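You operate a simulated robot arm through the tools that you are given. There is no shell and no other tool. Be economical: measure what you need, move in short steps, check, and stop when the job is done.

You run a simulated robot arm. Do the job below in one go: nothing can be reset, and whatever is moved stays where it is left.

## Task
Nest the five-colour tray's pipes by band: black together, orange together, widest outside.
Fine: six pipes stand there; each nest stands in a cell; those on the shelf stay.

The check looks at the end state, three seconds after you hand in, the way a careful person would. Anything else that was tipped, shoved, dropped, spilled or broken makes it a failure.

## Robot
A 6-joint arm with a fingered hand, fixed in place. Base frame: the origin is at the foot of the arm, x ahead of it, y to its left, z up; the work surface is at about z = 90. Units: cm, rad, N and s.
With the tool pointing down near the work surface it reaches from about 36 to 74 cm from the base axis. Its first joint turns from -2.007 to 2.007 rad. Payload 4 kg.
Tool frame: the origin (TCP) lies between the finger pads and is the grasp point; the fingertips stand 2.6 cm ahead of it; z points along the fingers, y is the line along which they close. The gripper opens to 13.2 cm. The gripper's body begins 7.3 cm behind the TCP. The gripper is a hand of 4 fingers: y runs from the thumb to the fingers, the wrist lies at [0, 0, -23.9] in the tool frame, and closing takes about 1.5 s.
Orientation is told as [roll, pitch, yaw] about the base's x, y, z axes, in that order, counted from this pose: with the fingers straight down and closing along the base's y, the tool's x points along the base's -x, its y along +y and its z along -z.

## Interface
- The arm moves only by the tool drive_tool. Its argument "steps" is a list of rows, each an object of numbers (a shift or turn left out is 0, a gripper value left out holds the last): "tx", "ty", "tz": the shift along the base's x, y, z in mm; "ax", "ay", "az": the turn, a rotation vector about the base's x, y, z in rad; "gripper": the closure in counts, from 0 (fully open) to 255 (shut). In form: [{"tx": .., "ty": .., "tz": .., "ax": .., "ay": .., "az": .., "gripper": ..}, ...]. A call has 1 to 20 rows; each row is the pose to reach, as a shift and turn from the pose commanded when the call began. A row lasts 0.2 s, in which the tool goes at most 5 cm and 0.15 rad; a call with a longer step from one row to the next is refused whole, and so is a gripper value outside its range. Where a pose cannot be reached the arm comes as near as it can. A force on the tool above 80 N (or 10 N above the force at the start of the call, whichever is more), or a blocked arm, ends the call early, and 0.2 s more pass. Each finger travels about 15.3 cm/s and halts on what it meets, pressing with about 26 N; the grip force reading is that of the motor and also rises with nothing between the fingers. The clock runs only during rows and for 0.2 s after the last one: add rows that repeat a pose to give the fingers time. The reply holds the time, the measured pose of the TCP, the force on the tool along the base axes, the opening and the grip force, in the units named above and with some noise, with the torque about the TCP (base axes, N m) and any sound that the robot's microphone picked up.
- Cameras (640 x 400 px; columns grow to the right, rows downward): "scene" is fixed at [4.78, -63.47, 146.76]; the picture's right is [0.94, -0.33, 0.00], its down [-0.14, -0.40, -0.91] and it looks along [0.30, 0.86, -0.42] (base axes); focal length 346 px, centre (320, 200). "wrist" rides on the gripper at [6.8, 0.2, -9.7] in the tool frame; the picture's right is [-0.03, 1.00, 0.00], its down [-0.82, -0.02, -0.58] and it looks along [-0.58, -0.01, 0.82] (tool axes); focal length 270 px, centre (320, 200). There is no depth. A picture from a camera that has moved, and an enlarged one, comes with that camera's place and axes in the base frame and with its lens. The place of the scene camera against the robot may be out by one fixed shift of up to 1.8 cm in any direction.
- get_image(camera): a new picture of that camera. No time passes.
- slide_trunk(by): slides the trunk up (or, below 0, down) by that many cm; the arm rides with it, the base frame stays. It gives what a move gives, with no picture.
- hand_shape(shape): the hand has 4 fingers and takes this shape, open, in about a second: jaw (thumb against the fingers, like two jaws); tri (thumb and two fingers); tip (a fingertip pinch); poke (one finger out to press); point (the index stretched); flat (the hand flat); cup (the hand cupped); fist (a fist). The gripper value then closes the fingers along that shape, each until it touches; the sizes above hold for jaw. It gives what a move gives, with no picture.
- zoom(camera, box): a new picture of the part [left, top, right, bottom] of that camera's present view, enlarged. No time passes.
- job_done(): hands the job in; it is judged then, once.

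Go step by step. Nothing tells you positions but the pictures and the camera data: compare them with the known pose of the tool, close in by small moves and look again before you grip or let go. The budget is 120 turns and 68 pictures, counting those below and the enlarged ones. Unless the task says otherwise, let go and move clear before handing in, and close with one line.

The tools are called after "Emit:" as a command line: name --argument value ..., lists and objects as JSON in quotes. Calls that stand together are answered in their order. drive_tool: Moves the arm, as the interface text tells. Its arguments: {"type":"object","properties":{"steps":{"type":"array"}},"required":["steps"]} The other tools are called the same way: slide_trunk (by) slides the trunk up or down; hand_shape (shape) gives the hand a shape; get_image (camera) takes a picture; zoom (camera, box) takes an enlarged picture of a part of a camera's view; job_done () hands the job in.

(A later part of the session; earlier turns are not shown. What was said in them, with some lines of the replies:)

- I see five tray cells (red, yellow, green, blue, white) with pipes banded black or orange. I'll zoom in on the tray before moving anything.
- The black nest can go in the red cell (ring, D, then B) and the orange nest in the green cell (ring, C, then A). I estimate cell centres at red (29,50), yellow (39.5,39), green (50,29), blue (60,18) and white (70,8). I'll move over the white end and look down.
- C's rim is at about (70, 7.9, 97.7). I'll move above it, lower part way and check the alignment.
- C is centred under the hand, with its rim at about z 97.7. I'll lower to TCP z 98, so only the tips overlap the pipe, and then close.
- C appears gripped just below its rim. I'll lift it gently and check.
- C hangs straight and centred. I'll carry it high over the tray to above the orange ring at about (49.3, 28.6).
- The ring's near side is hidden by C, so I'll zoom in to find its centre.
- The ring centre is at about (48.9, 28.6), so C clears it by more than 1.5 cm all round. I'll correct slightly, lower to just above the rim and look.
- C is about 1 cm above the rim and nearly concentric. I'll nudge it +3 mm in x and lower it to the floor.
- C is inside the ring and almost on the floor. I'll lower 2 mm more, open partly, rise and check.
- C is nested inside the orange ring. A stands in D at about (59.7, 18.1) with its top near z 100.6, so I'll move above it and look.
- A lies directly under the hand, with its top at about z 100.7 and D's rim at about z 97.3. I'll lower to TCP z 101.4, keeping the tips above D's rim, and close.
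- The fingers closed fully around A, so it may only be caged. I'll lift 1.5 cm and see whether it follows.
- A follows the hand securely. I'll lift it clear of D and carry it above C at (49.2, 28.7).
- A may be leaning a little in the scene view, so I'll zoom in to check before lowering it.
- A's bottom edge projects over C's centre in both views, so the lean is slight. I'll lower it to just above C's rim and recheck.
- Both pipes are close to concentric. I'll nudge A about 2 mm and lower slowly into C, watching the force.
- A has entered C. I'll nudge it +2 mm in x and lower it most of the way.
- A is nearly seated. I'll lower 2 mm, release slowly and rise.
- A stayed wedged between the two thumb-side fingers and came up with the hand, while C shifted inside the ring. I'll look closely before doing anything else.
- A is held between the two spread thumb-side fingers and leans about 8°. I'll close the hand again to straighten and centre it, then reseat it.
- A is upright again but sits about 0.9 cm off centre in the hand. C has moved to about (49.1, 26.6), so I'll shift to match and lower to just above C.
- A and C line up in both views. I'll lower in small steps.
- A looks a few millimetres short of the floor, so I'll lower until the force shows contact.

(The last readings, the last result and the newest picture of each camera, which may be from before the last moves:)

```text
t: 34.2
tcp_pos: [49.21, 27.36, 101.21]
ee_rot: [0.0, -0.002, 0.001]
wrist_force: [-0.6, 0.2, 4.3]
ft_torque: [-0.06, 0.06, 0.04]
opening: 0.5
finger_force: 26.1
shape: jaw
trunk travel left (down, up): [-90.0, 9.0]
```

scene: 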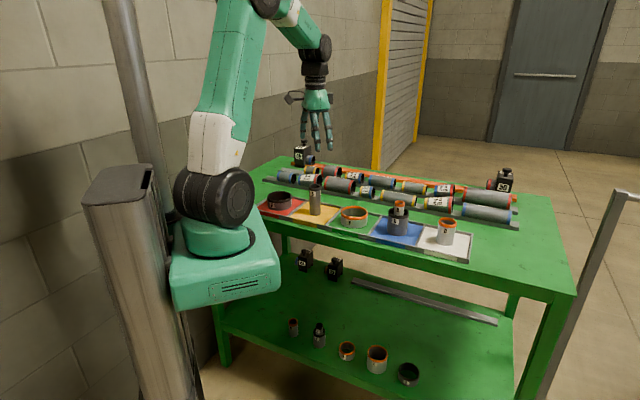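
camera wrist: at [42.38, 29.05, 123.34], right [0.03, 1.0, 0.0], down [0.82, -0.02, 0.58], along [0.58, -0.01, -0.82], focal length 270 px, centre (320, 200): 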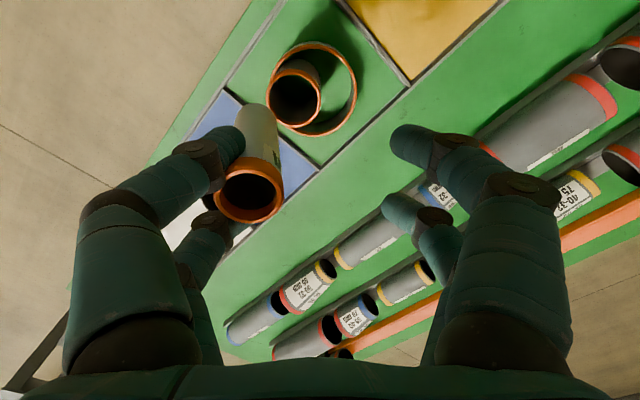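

The force confirms A is on the floor. Changing to the tip shape should separate the finger pair that wedged A, while C holds A upright.

Emit:
hand_shape --shape "tip"

Emit:
get_image --camera "wrist"

Emit:
zoom --camera "scene" --box '[310, 130, 410, 240]'

```text
t: 35.1
tcp_pos: [49.12, 27.46, 101.09]
ee_rot: [-0.001, 0.002, 0.0]
wrist_force: [0.1, 0.5, -1.4]
ft_torque: [-0.01, 0.01, 0.0]
opening: 13.19
finger_force: 0.0
shape: tip
trunk travel left (down, up): [-90.0, 9.0]
```

```text
23 pictures are left
camera wrist: at [42.41, 27.68, 110.78], right [0.03, 1.0, 0.0], down [0.82, -0.02, 0.58], along [0.58, -0.01, -0.82], focal length 270 px, centre (320, 200)
```

wrist: 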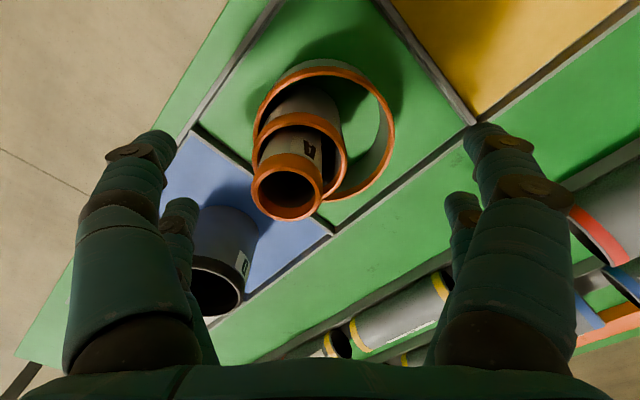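

```text
3.64 times, centred on (360, 185) of scene
camera zoom: at [4.78, -63.47, 146.76], right [0.94, -0.33, 0.0], down [-0.14, -0.4, -0.91], along [0.3, 0.86, -0.42], focal length 1260 px, centre (174, 254)
```

zoom: 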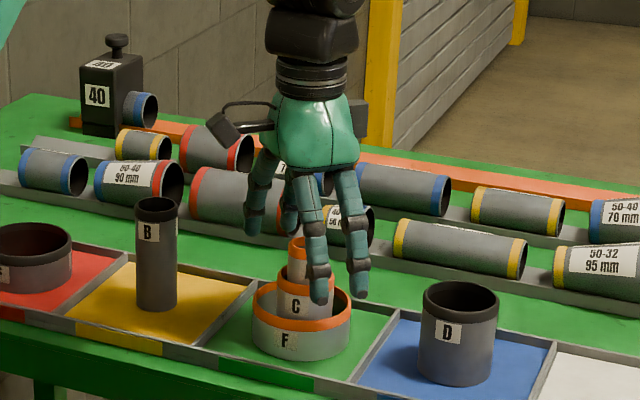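

A is released and standing in C, and the fingers are fully open. I'll rise straight up, return to jaw and check the nest.

Emit:
drive_tool --steps '[{"tz": 20}, {"tz": 50}, {"tz": 90}, {"tz": 120}, {"tz": 120}]'

Emit:
hand_shape --shape "jaw"

Emit:
get_image --camera "wrist"

Emit:
zoom --camera "scene" --box '[270, 160, 420, 250]'

```text
t: 36.3
tcp_pos: [49.19, 27.19, 113.19]
ee_rot: [-0.001, 0.001, 0.0]
wrist_force: [0.4, 0.6, 0.8]
ft_torque: [-0.04, 0.03, 0.0]
opening: 13.16
finger_force: 0.0
shape: tip
trunk travel left (down, up): [-90.0, 9.0]
```

```text
t: 37.2
tcp_pos: [49.18, 27.27, 113.1]
ee_rot: [0.0, -0.001, 0.0]
wrist_force: [-0.2, -0.4, -0.4]
ft_torque: [0.0, 0.02, 0.02]
opening: 13.16
finger_force: 0.1
shape: jaw
trunk travel left (down, up): [-90.0, 9.0]
```

```text
21 pictures are left
camera wrist: at [42.37, 27.57, 122.81], right [0.03, 1.0, 0.0], down [0.82, -0.02, 0.58], along [0.58, -0.01, -0.82], focal length 270 px, centre (320, 200)
```

wrist: 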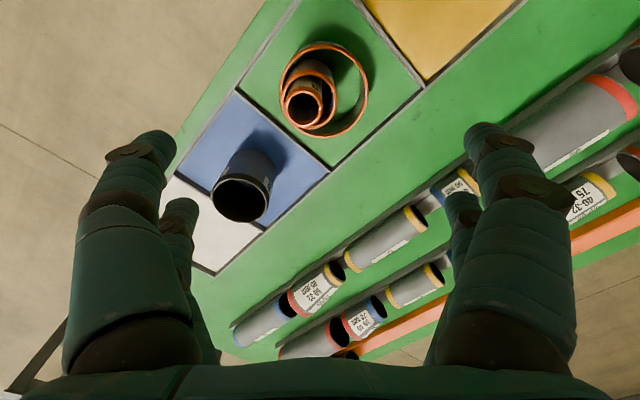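

```text
4.27 times, centred on (345, 205) of scene
camera zoom: at [4.78, -63.47, 146.76], right [0.94, -0.33, 0.0], down [-0.14, -0.4, -0.91], along [0.3, 0.86, -0.42], focal length 1478 px, centre (213, 179)
```

zoom: 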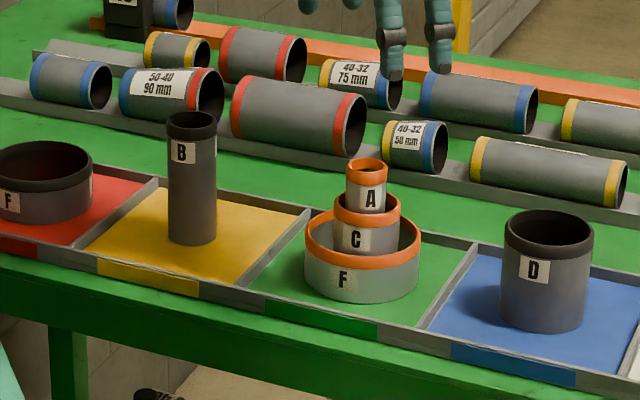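

The orange nest is done. D is next, at about (59.8, 18.1), so I'll move above it and look.

Emit:
drive_tool --steps '[{"tx": 30, "ty": -26}, {"tx": 60, "ty": -52}, {"tx": 90, "ty": -78}, {"tx": 106, "ty": -91}, {"tx": 106, "ty": -91, "tz": -40}, {"tx": 106, "ty": -91, "tz": -80}, {"tx": 106, "ty": -91, "tz": -80}]'

Emit:
get_image --camera "wrist"

```text
t: 38.8
tcp_pos: [59.7, 18.34, 105.18]
ee_rot: [0.0, -0.001, -0.001]
wrist_force: [1.0, 0.0, -0.4]
ft_torque: [-0.02, 0.03, 0.0]
opening: 13.2
finger_force: 0.3
shape: jaw
trunk travel left (down, up): [-90.0, 9.0]
```

```text
19 pictures are left
camera wrist: at [52.93, 18.55, 114.89], right [0.03, 1.0, 0.0], down [0.82, -0.02, 0.58], along [0.58, -0.01, -0.82], focal length 270 px, centre (320, 200)
```

wrist: 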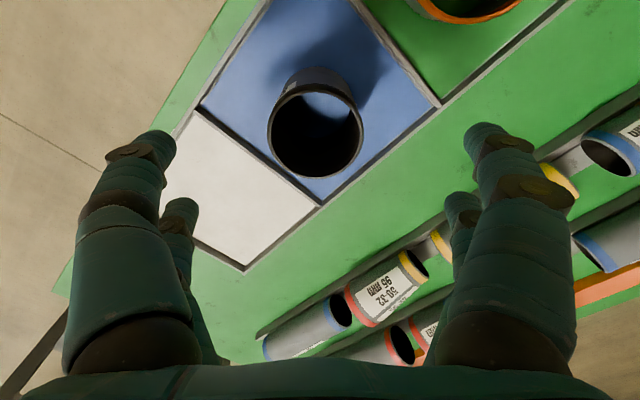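

D's rim is centred at about (59.6, 18.1). I'll lower to TCP z 97.6, close and lift slightly.

Emit:
drive_tool --steps '[{"tx": -1, "ty": -2, "tz": -30}, {"tx": -1, "ty": -2, "tz": -60}, {"tx": -1, "ty": -2, "tz": -75}, {"tx": -1, "ty": -2, "tz": -75}, {"tx": -1, "ty": -2, "tz": -75, "gripper": 60}, {"tx": -1, "ty": -2, "tz": -75, "gripper": 110}, {"tx": -1, "ty": -2, "tz": -75, "gripper": 180}, {"tx": -1, "ty": -2, "tz": -75, "gripper": 255}, {"tx": -1, "ty": -2, "tz": -75}, {"tx": -1, "ty": -2, "tz": -75}, {"tx": -1, "ty": -2, "tz": -75}, {"tx": -1, "ty": -2, "tz": -65}, {"tx": -1, "ty": -2, "tz": -55}, {"tx": -1, "ty": -2, "tz": -55}]'

Emit:
get_image --camera "wrist"

Emit:
zoom --camera "scene" --box '[340, 140, 460, 250]'

```text
t: 41.8
tcp_pos: [59.73, 18.09, 99.55]
ee_rot: [0.0, 0.001, 0.0]
wrist_force: [-0.6, -0.4, -2.3]
ft_torque: [0.0, 0.0, 0.01]
opening: 4.55
finger_force: 26.3
shape: jaw
trunk travel left (down, up): [-90.0, 9.0]
```

```text
18 pictures are left
camera wrist: at [52.91, 18.33, 109.25], right [0.03, 1.0, 0.0], down [0.82, -0.02, 0.58], along [0.58, -0.01, -0.82], focal length 270 px, centre (320, 200)
```

wrist: 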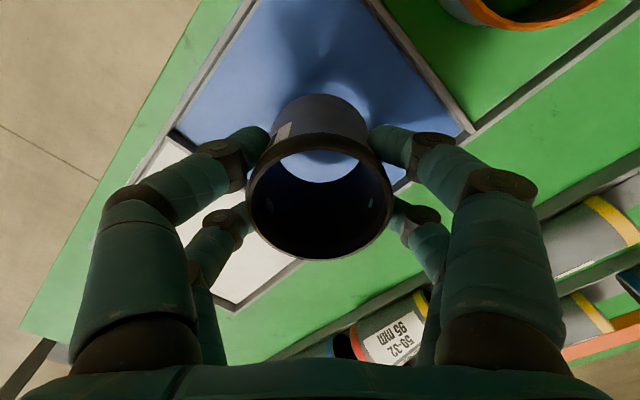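

```text
3.64 times, centred on (400, 195) of scene
camera zoom: at [4.78, -63.47, 146.76], right [0.94, -0.33, 0.0], down [-0.14, -0.4, -0.91], along [0.3, 0.86, -0.42], focal length 1260 px, centre (29, 218)
```

zoom: 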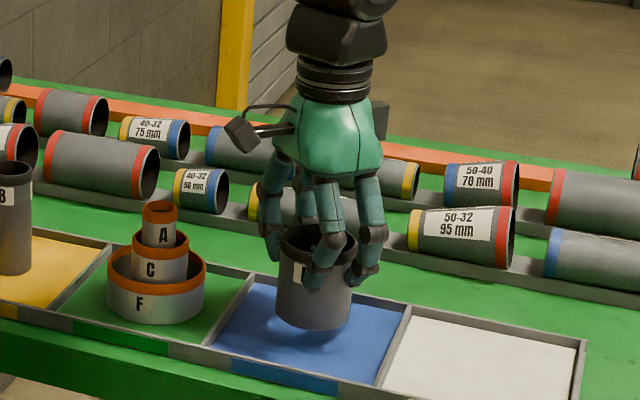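

D is held straight and centred. I'll lift it high and carry it over the tray towards the black ring, near (29.3, 49).

Emit:
drive_tool --steps '[{"tz": 40}, {"tz": 85}, {"tz": 130}, {"tz": 160}, {"tx": -30, "ty": 30, "tz": 160}, {"tx": -60, "ty": 60, "tz": 160}, {"tx": -90, "ty": 90, "tz": 160}, {"tx": -120, "ty": 120, "tz": 160}, {"tx": -150, "ty": 150, "tz": 160}, {"tx": -180, "ty": 180, "tz": 160}, {"tx": -210, "ty": 210, "tz": 160}, {"tx": -240, "ty": 240, "tz": 160}, {"tx": -270, "ty": 270, "tz": 160}, {"tx": -300, "ty": 305, "tz": 160}, {"tx": -300, "ty": 305, "tz": 160}, {"tx": -300, "ty": 305, "tz": 160}]'

Emit:
get_image --camera "wrist"

```text
t: 45.2
tcp_pos: [29.62, 48.67, 115.9]
ee_rot: [0.0, 0.003, 0.0]
wrist_force: [0.9, -0.1, -2.8]
ft_torque: [-0.03, 0.01, 0.02]
opening: 4.48
finger_force: 25.5
shape: jaw
trunk travel left (down, up): [-90.0, 9.0]
```

```text
16 pictures are left
camera wrist: at [22.81, 48.98, 125.53], right [0.03, 1.0, 0.0], down [0.82, -0.02, 0.58], along [0.58, -0.01, -0.82], focal length 270 px, centre (320, 200)
```

wrist: 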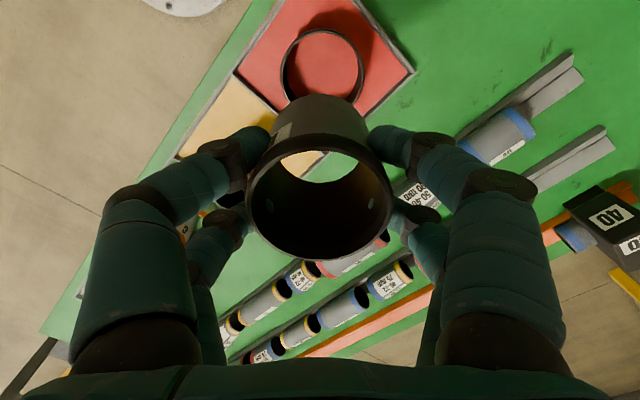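

The black ring is at about (28.95, 49.2). I'll shift over it, lower D to just above its rim and check.

Emit:
drive_tool --steps '[{"tx": -7, "ty": 6, "tz": -30}, {"tx": -7, "ty": 6, "tz": -70}, {"tx": -7, "ty": 6, "tz": -110}, {"tx": -7, "ty": 6, "tz": -130}, {"tx": -7, "ty": 6, "tz": -130}]'

Emit:
zoom --camera "wrist" --box '[220, 20, 420, 180]'

Emit:
zoom --camera "scene" --box '[240, 160, 330, 230]'

```text
t: 46.4
tcp_pos: [29.01, 49.34, 102.68]
ee_rot: [0.0, 0.0, -0.001]
wrist_force: [0.0, -0.7, -2.3]
ft_torque: [0.01, 0.03, -0.03]
opening: 4.51
finger_force: 26.2
shape: jaw
trunk travel left (down, up): [-90.0, 9.0]
```

```text
2.50 times, centred on (320, 100) of wrist
camera zoom: at [22.22, 49.64, 112.32], right [0.03, 1.0, 0.0], down [0.82, -0.02, 0.58], along [0.58, -0.01, -0.82], focal length 676 px, centre (320, 450)
```

zoom: 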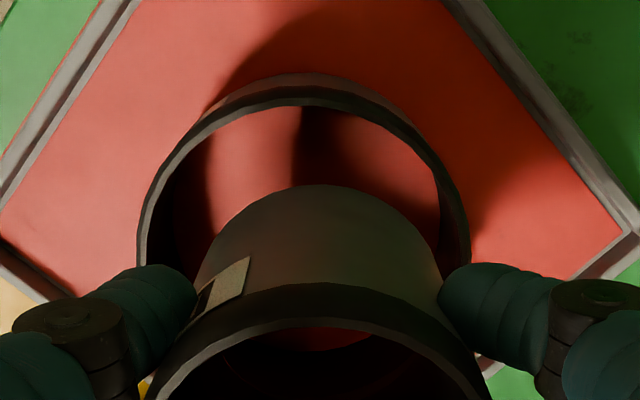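

```text
5.71 times, centred on (285, 195) of scene
camera zoom: at [4.78, -63.47, 146.76], right [0.94, -0.33, 0.0], down [-0.14, -0.4, -0.91], along [0.3, 0.86, -0.42], focal length 1979 px, centre (520, 229)
```

zoom: 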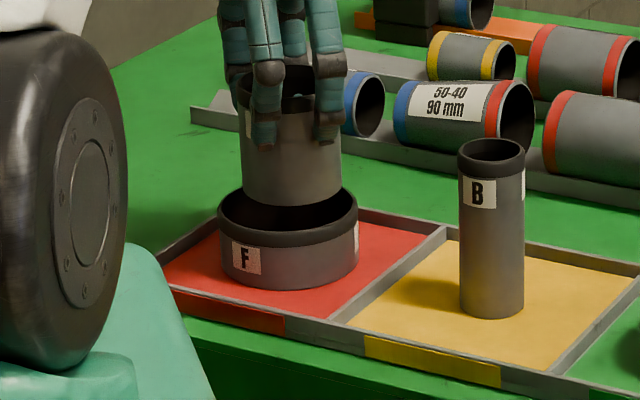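

D's bottom needs to move about 4 mm in −x and 3 mm in −y to be concentric. I'll shift it and lower by 1.5 cm.

Emit:
drive_tool --steps '[{"tx": -4, "ty": -3}, {"tx": -4, "ty": -3}, {"tx": -4, "ty": -3, "tz": -8}, {"tx": -4, "ty": -3, "tz": -14}, {"tx": -4, "ty": -3, "tz": -20}, {"tx": -4, "ty": -3, "tz": -20}]'

Emit:
zoom --camera "scene" --box '[240, 160, 330, 230]'

```text
t: 47.8
tcp_pos: [28.57, 48.96, 100.61]
ee_rot: [-0.001, -0.001, 0.0]
wrist_force: [-0.1, 0.7, -2.0]
ft_torque: [0.01, 0.0, -0.02]
opening: 4.47
finger_force: 25.5
shape: jaw
trunk travel left (down, up): [-90.0, 9.0]
```

```text
5.71 times, centred on (285, 195) of scene
camera zoom: at [4.78, -63.47, 146.76], right [0.94, -0.33, 0.0], down [-0.14, -0.4, -0.91], along [0.3, 0.86, -0.42], focal length 1979 px, centre (520, 229)
```

zoom: 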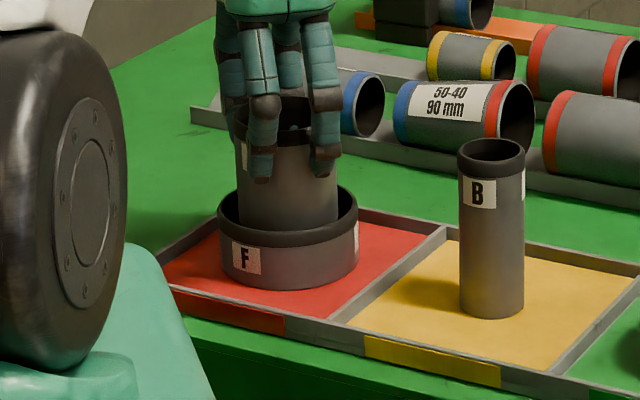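

D appears to be inside the ring with no contact force. I'll continue down slowly.

Emit:
drive_tool --steps '[{"tz": -5}, {"tz": -10}, {"tz": -15}, {"tz": -20}, {"tz": -25}, {"tz": -28}, {"tz": -30}, {"tz": -30}]'

Emit:
zoom --camera "scene" --box '[240, 160, 330, 230]'

```text
t: 49.6
tcp_pos: [28.61, 48.89, 97.56]
ee_rot: [0.0, 0.0, 0.001]
wrist_force: [-0.1, 0.3, -3.1]
ft_torque: [0.04, 0.01, 0.01]
opening: 4.49
finger_force: 26.2
shape: jaw
trunk travel left (down, up): [-90.0, 9.0]
```

```text
5.71 times, centred on (285, 195) of scene
camera zoom: at [4.78, -63.47, 146.76], right [0.94, -0.33, 0.0], down [-0.14, -0.4, -0.91], along [0.3, 0.86, -0.42], focal length 1979 px, centre (520, 229)
```

zoom: 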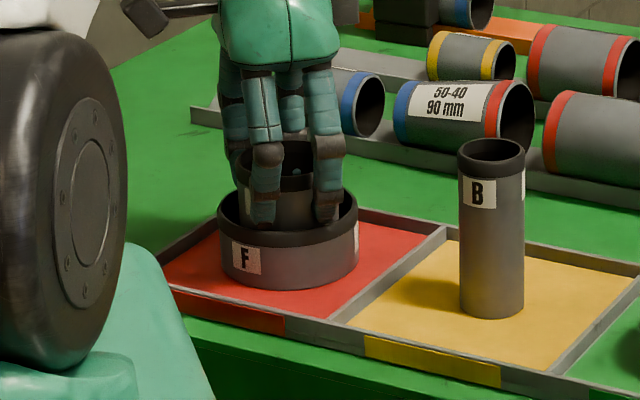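

D is in the ring. I'll lower the last 1–2 mm, open just enough to release, rise and then open fully.

Emit:
drive_tool --steps '[{"tz": -1}, {"tz": -2}, {"tz": -2, "gripper": 170}, {"tz": -2, "gripper": 150}, {"tz": -2, "gripper": 140}, {"tz": -2, "gripper": 140}, {"tz": 10, "gripper": 130}, {"tz": 30, "gripper": 110}, {"tz": 70, "gripper": 90}, {"tz": 115}, {"tz": 150}, {"tz": 150}]'

Emit:
get_image --camera "wrist"

Emit:
zoom --camera "scene" --box '[240, 150, 350, 235]'

```text
t: 52.2
tcp_pos: [28.63, 49.04, 112.6]
ee_rot: [0.0, -0.001, -0.001]
wrist_force: [0.0, 0.2, -0.4]
ft_torque: [0.03, 0.02, 0.03]
opening: 8.51
finger_force: 0.2
shape: jaw
trunk travel left (down, up): [-90.0, 9.0]
```

```text
11 pictures are left
camera wrist: at [21.73, 49.28, 122.3], right [0.03, 1.0, 0.0], down [0.82, -0.02, 0.58], along [0.58, -0.02, -0.82], focal length 270 px, centre (320, 200)
```

wrist: 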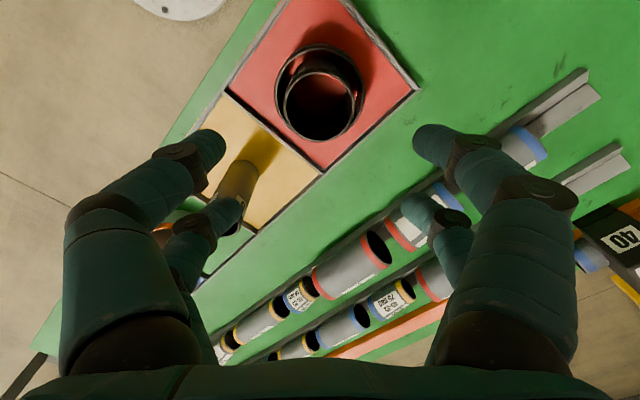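

```text
4.71 times, centred on (295, 192) of scene
camera zoom: at [4.78, -63.47, 146.76], right [0.94, -0.33, 0.0], down [-0.14, -0.4, -0.91], along [0.3, 0.86, -0.42], focal length 1630 px, centre (438, 235)
```

zoom: 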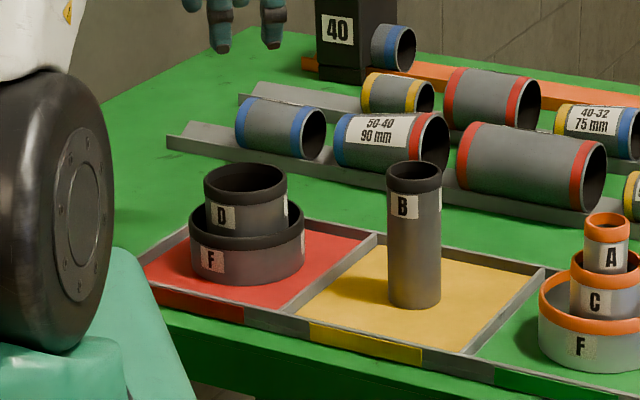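

D is nested in the black ring at about (28.8, 49.0). Next I'll move above B in the yellow cell, near (39.3, 39.2).

Emit:
drive_tool --steps '[{"tx": 30, "ty": -28}, {"tx": 60, "ty": -56}, {"tx": 90, "ty": -84}, {"tx": 107, "ty": -98}, {"tx": 107, "ty": -98, "tz": -40}, {"tx": 107, "ty": -98, "tz": -40}]'

Emit:
get_image --camera "wrist"

```text
t: 53.6
tcp_pos: [39.38, 39.25, 108.79]
ee_rot: [0.001, 0.0, -0.001]
wrist_force: [-0.7, -0.2, -0.6]
ft_torque: [0.05, 0.0, -0.01]
opening: 8.49
finger_force: 0.1
shape: jaw
trunk travel left (down, up): [-90.0, 9.0]
```

```text
9 pictures are left
camera wrist: at [32.59, 39.48, 118.42], right [0.03, 1.0, 0.0], down [0.82, -0.02, 0.58], along [0.58, -0.01, -0.82], focal length 270 px, centre (320, 200)
```

wrist: 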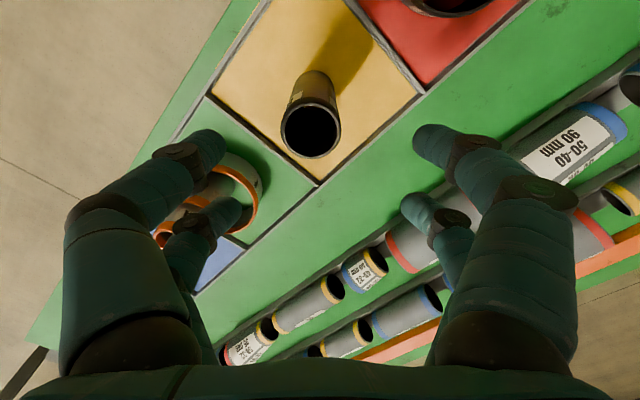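

B's rim is at about (39.0, 38.75, 101.4). I'll lower to TCP z 102 and close only lightly, so B doesn't wedge as A did.

Emit:
drive_tool --steps '[{"tx": -4, "ty": -5}, {"tx": -4, "ty": -5, "tz": -25}, {"tx": -4, "ty": -5, "tz": -50}, {"tx": -4, "ty": -5, "tz": -68}, {"tx": -4, "ty": -5, "tz": -68}, {"tx": -4, "ty": -5, "tz": -68, "gripper": 130}, {"tx": -4, "ty": -5, "tz": -68, "gripper": 170}, {"tx": -4, "ty": -5, "tz": -68, "gripper": 200}, {"tx": -4, "ty": -5, "tz": -68, "gripper": 215}, {"tx": -4, "ty": -5, "tz": -68}, {"tx": -4, "ty": -5, "tz": -68}]'

```text
t: 56.0
tcp_pos: [38.78, 38.59, 101.87]
ee_rot: [0.001, 0.0, -0.002]
wrist_force: [1.2, -0.5, 0.7]
ft_torque: [0.02, -0.03, 0.02]
opening: 2.21
finger_force: 0.0
shape: jaw
trunk travel left (down, up): [-90.0, 9.0]
```

There's no grip force yet at 2.2 cm opening, so I'll close a little further.

Emit:
drive_tool --steps '[{"gripper": 222}, {"gripper": 228}, {"gripper": 228}, {"gripper": 228}]'

```text
t: 57.0
tcp_pos: [38.76, 38.64, 101.91]
ee_rot: [0.0, 0.001, 0.0]
wrist_force: [0.2, 0.4, -2.4]
ft_torque: [-0.01, 0.01, 0.0]
opening: 0.99
finger_force: 26.4
shape: jaw
trunk travel left (down, up): [-90.0, 9.0]
```

The hand is now gripping at 1.0 cm opening. I'll lift 2 cm and check that B follows and hangs straight.

Emit:
drive_tool --steps '[{"tz": 10}, {"tz": 20}, {"tz": 20}]'

Emit:
get_image --camera "wrist"

```text
t: 57.8
tcp_pos: [38.84, 38.64, 103.89]
ee_rot: [-0.001, 0.0, 0.001]
wrist_force: [-0.6, 0.6, -2.5]
ft_torque: [-0.04, 0.01, -0.02]
opening: 1.01
finger_force: 26.1
shape: jaw
trunk travel left (down, up): [-90.0, 9.0]
```

```text
8 pictures are left
camera wrist: at [32.1, 38.92, 113.57], right [0.03, 1.0, 0.0], down [0.82, -0.02, 0.58], along [0.58, -0.01, -0.82], focal length 270 px, centre (320, 200)
```

wrist: 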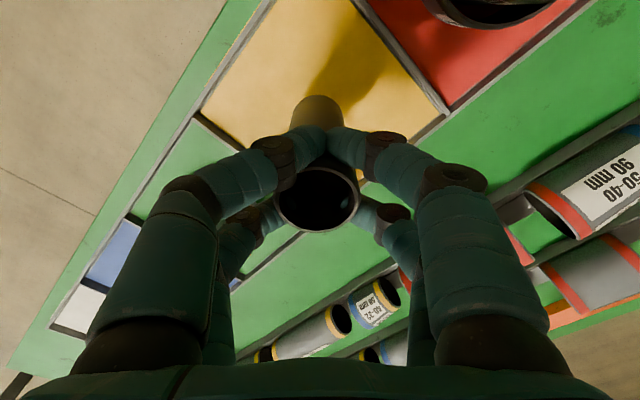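

B is held and centred. I'll lift and carry it above D at about (28.8, 49.0).

Emit:
drive_tool --steps '[{"tz": 30}, {"tz": 65}, {"tz": 95}, {"tx": -30, "ty": 31, "tz": 95}, {"tx": -60, "ty": 62, "tz": 95}, {"tx": -100, "ty": 93, "tz": 95}, {"tx": -100, "ty": 103, "tz": 95}, {"tx": -100, "ty": 103, "tz": 70}, {"tx": -100, "ty": 103, "tz": 60}, {"tx": -100, "ty": 103, "tz": 60}]'

Emit:
zoom --camera "wrist" --box '[220, 20, 420, 240]'

Emit:
zoom --camera "scene" --box '[240, 130, 340, 230]'

```text
refused: row 6 steps farther than a row can; nothing moved
```

```text
1.82 times, centred on (320, 130) of wrist
camera zoom: at [32.1, 38.92, 113.57], right [0.03, 1.0, 0.0], down [0.82, -0.02, 0.58], along [0.58, -0.01, -0.82], focal length 491 px, centre (320, 327)
```

zoom: 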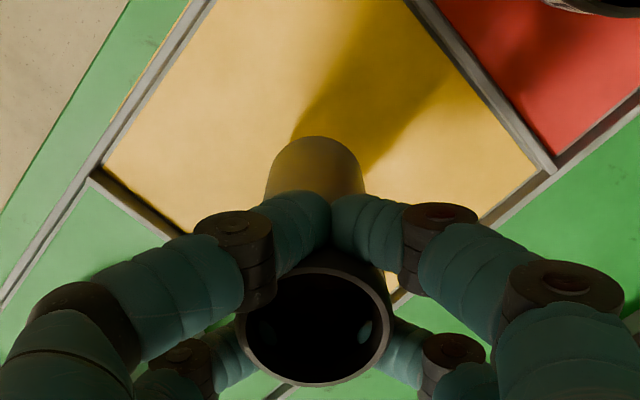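

```text
4.00 times, centred on (290, 180) of scene
camera zoom: at [4.78, -63.47, 146.76], right [0.94, -0.33, 0.0], down [-0.14, -0.4, -0.91], along [0.3, 0.86, -0.42], focal length 1385 px, centre (440, 280)
```

zoom: 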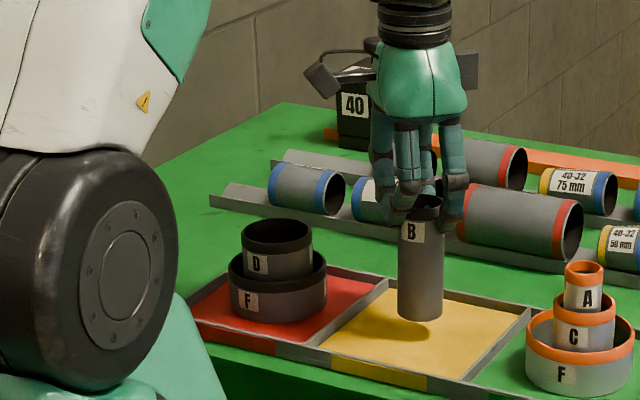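

That move was refused for one oversized step, so nothing moved. I'll resend it with smaller steps.

Emit:
drive_tool --steps '[{"tz": 30}, {"tz": 65}, {"tz": 95}, {"tx": -25, "ty": 26, "tz": 95}, {"tx": -50, "ty": 52, "tz": 95}, {"tx": -75, "ty": 78, "tz": 95}, {"tx": -100, "ty": 103, "tz": 95}, {"tx": -100, "ty": 103, "tz": 95}, {"tx": -100, "ty": 103, "tz": 75}, {"tx": -100, "ty": 103, "tz": 62}, {"tx": -100, "ty": 103, "tz": 62}]'

```text
t: 60.2
tcp_pos: [28.77, 49.02, 110.04]
ee_rot: [0.0, 0.001, 0.0]
wrist_force: [0.8, -0.6, -2.1]
ft_torque: [0.0, -0.04, 0.02]
opening: 0.99
finger_force: 26.2
shape: jaw
trunk travel left (down, up): [-90.0, 9.0]
```

B should now be about 1.5 cm above D's rim, so I'll check the alignment.

Emit:
zoom --camera "wrist" --box '[220, 20, 420, 240]'

Emit:
zoom --camera "scene" --box '[240, 150, 330, 220]'

```text
1.82 times, centred on (320, 130) of wrist
camera zoom: at [22.04, 49.23, 119.74], right [0.03, 1.0, 0.0], down [0.82, -0.02, 0.58], along [0.58, -0.01, -0.82], focal length 491 px, centre (320, 327)
```

zoom: 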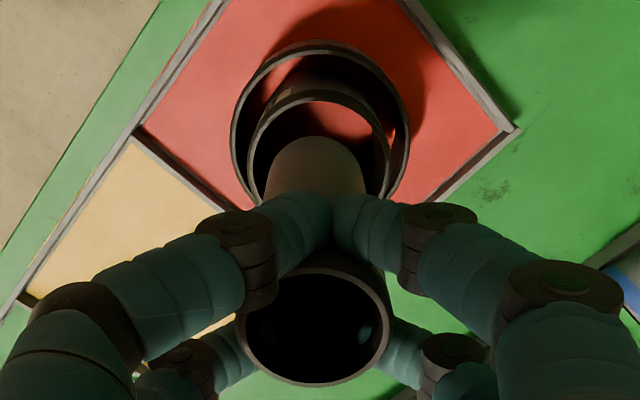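

```text
5.71 times, centred on (285, 185) of scene
camera zoom: at [4.78, -63.47, 146.76], right [0.94, -0.33, 0.0], down [-0.14, -0.4, -0.91], along [0.3, 0.86, -0.42], focal length 1979 px, centre (520, 286)
```

zoom: 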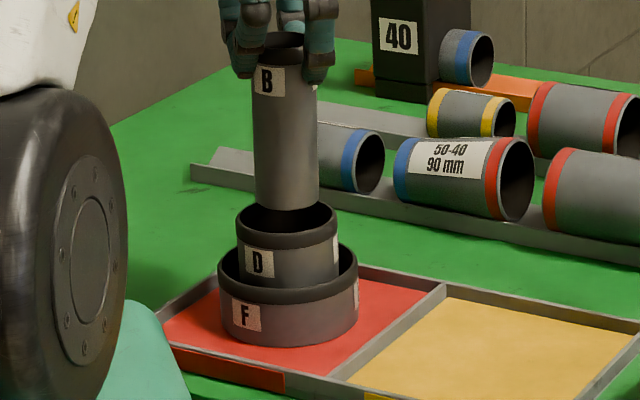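

B is within about 2 mm of concentric, with roughly 9 mm clearance. I'll nudge it and lower slowly.

Emit:
drive_tool --steps '[{"tx": -1, "ty": 1}, {"tx": -1, "ty": 1, "tz": -6}, {"tx": -1, "ty": 1, "tz": -12}, {"tx": -1, "ty": 1, "tz": -18}, {"tx": -1, "ty": 1, "tz": -24}, {"tx": -1, "ty": 1, "tz": -30}, {"tx": -1, "ty": 1, "tz": -30}]'

```text
t: 61.8
tcp_pos: [28.85, 49.0, 106.92]
ee_rot: [0.0, -0.001, 0.002]
wrist_force: [-1.0, -0.1, -2.4]
ft_torque: [-0.04, 0.03, 0.0]
opening: 0.99
finger_force: 26.3
shape: jaw
trunk travel left (down, up): [-90.0, 9.0]
```

There's no contact and B's bottom should be about 1.5 cm inside D. I'll continue down.

Emit:
drive_tool --steps '[{"tz": -8}, {"tz": -16}, {"tz": -24}, {"tz": -32}, {"tz": -40}, {"tz": -45}, {"tz": -48}, {"tz": -49}, {"tz": -50}, {"tz": -50}]'

```text
t: 64.0
tcp_pos: [28.95, 48.95, 102.05]
ee_rot: [0.0, -0.001, 0.001]
wrist_force: [-0.4, -0.1, -2.4]
ft_torque: [0.01, 0.01, 0.0]
opening: 0.99
finger_force: 26.1
shape: jaw
trunk travel left (down, up): [-90.0, 9.0]
```

Emit:
drive_tool --steps '[{"tz": -1}, {"tz": -2}, {"tz": -3}, {"tz": -3}]'

```text
t: 65.0
tcp_pos: [28.75, 48.94, 101.7]
ee_rot: [0.0, 0.001, 0.001]
wrist_force: [-1.1, -0.2, 1.1]
ft_torque: [0.01, -0.06, 0.0]
opening: 0.98
finger_force: 26.5
shape: jaw
trunk travel left (down, up): [-90.0, 9.0]
```

The force shows B resting on the floor. I'll open while sliding the fingers down a few millimetres to break any wedge, open fully, and only then look.

Emit:
drive_tool --steps '[{"tz": -2, "gripper": 222}, {"tz": -4, "gripper": 210}, {"tz": -6, "gripper": 195}, {"tz": -8, "gripper": 175}, {"tz": -8, "gripper": 140}, {"tz": -4, "gripper": 90}, {"tz": 0, "gripper": 40}, {"tz": 0, "gripper": 0}, {"tz": 0, "gripper": 0}, {"tz": 0, "gripper": 0}]'

Emit:
get_image --camera "wrist"

```text
t: 67.2
tcp_pos: [28.85, 49.01, 101.84]
ee_rot: [0.0, 0.0, -0.001]
wrist_force: [-0.6, 0.3, -0.1]
ft_torque: [-0.02, 0.0, 0.0]
opening: 13.17
finger_force: 0.1
shape: jaw
trunk travel left (down, up): [-90.0, 9.0]
```

```text
3 pictures are left
camera wrist: at [21.98, 49.23, 111.44], right [0.03, 1.0, 0.0], down [0.82, -0.02, 0.58], along [0.58, -0.01, -0.82], focal length 270 px, centre (320, 200)
```

wrist: 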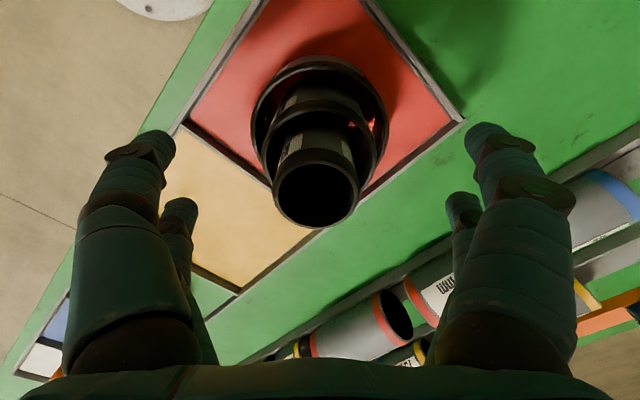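

B is free and stands inside D inside the ring. I'll rise straight up and take a final look.

Emit:
drive_tool --steps '[{"tz": 20}, {"tz": 50}, {"tz": 90}, {"tz": 130}, {"tz": 160}, {"tz": 160}]'

Emit:
zoom --camera "scene" --box '[250, 150, 490, 270]'

```text
t: 68.6
tcp_pos: [28.69, 48.73, 117.82]
ee_rot: [0.001, 0.0, 0.001]
wrist_force: [0.4, -0.1, 0.9]
ft_torque: [0.02, 0.01, -0.01]
opening: 13.17
finger_force: 0.1
shape: jaw
trunk travel left (down, up): [-90.0, 9.0]
```

```text
2.67 times, centred on (370, 210) of scene
camera zoom: at [4.78, -63.47, 146.76], right [0.94, -0.33, 0.0], down [-0.14, -0.4, -0.91], along [0.3, 0.86, -0.42], focal length 924 px, centre (187, 173)
```

zoom: 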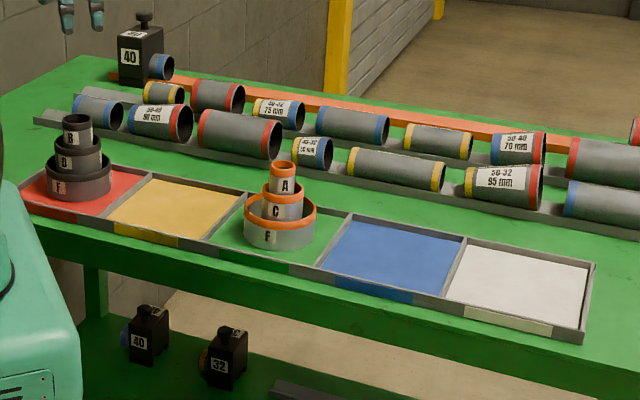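

Both nests stand upright, black in the red cell and orange in the green cell, and the hand is clear of them. I'm handing in.

Emit:
job_done

```text
The job is handed in.
```

The job is done and handed in: the three black-banded pipes are nested in the red cell and the three orange-banded ones in the green cell, widest outside, with the shelf pipes untouched.
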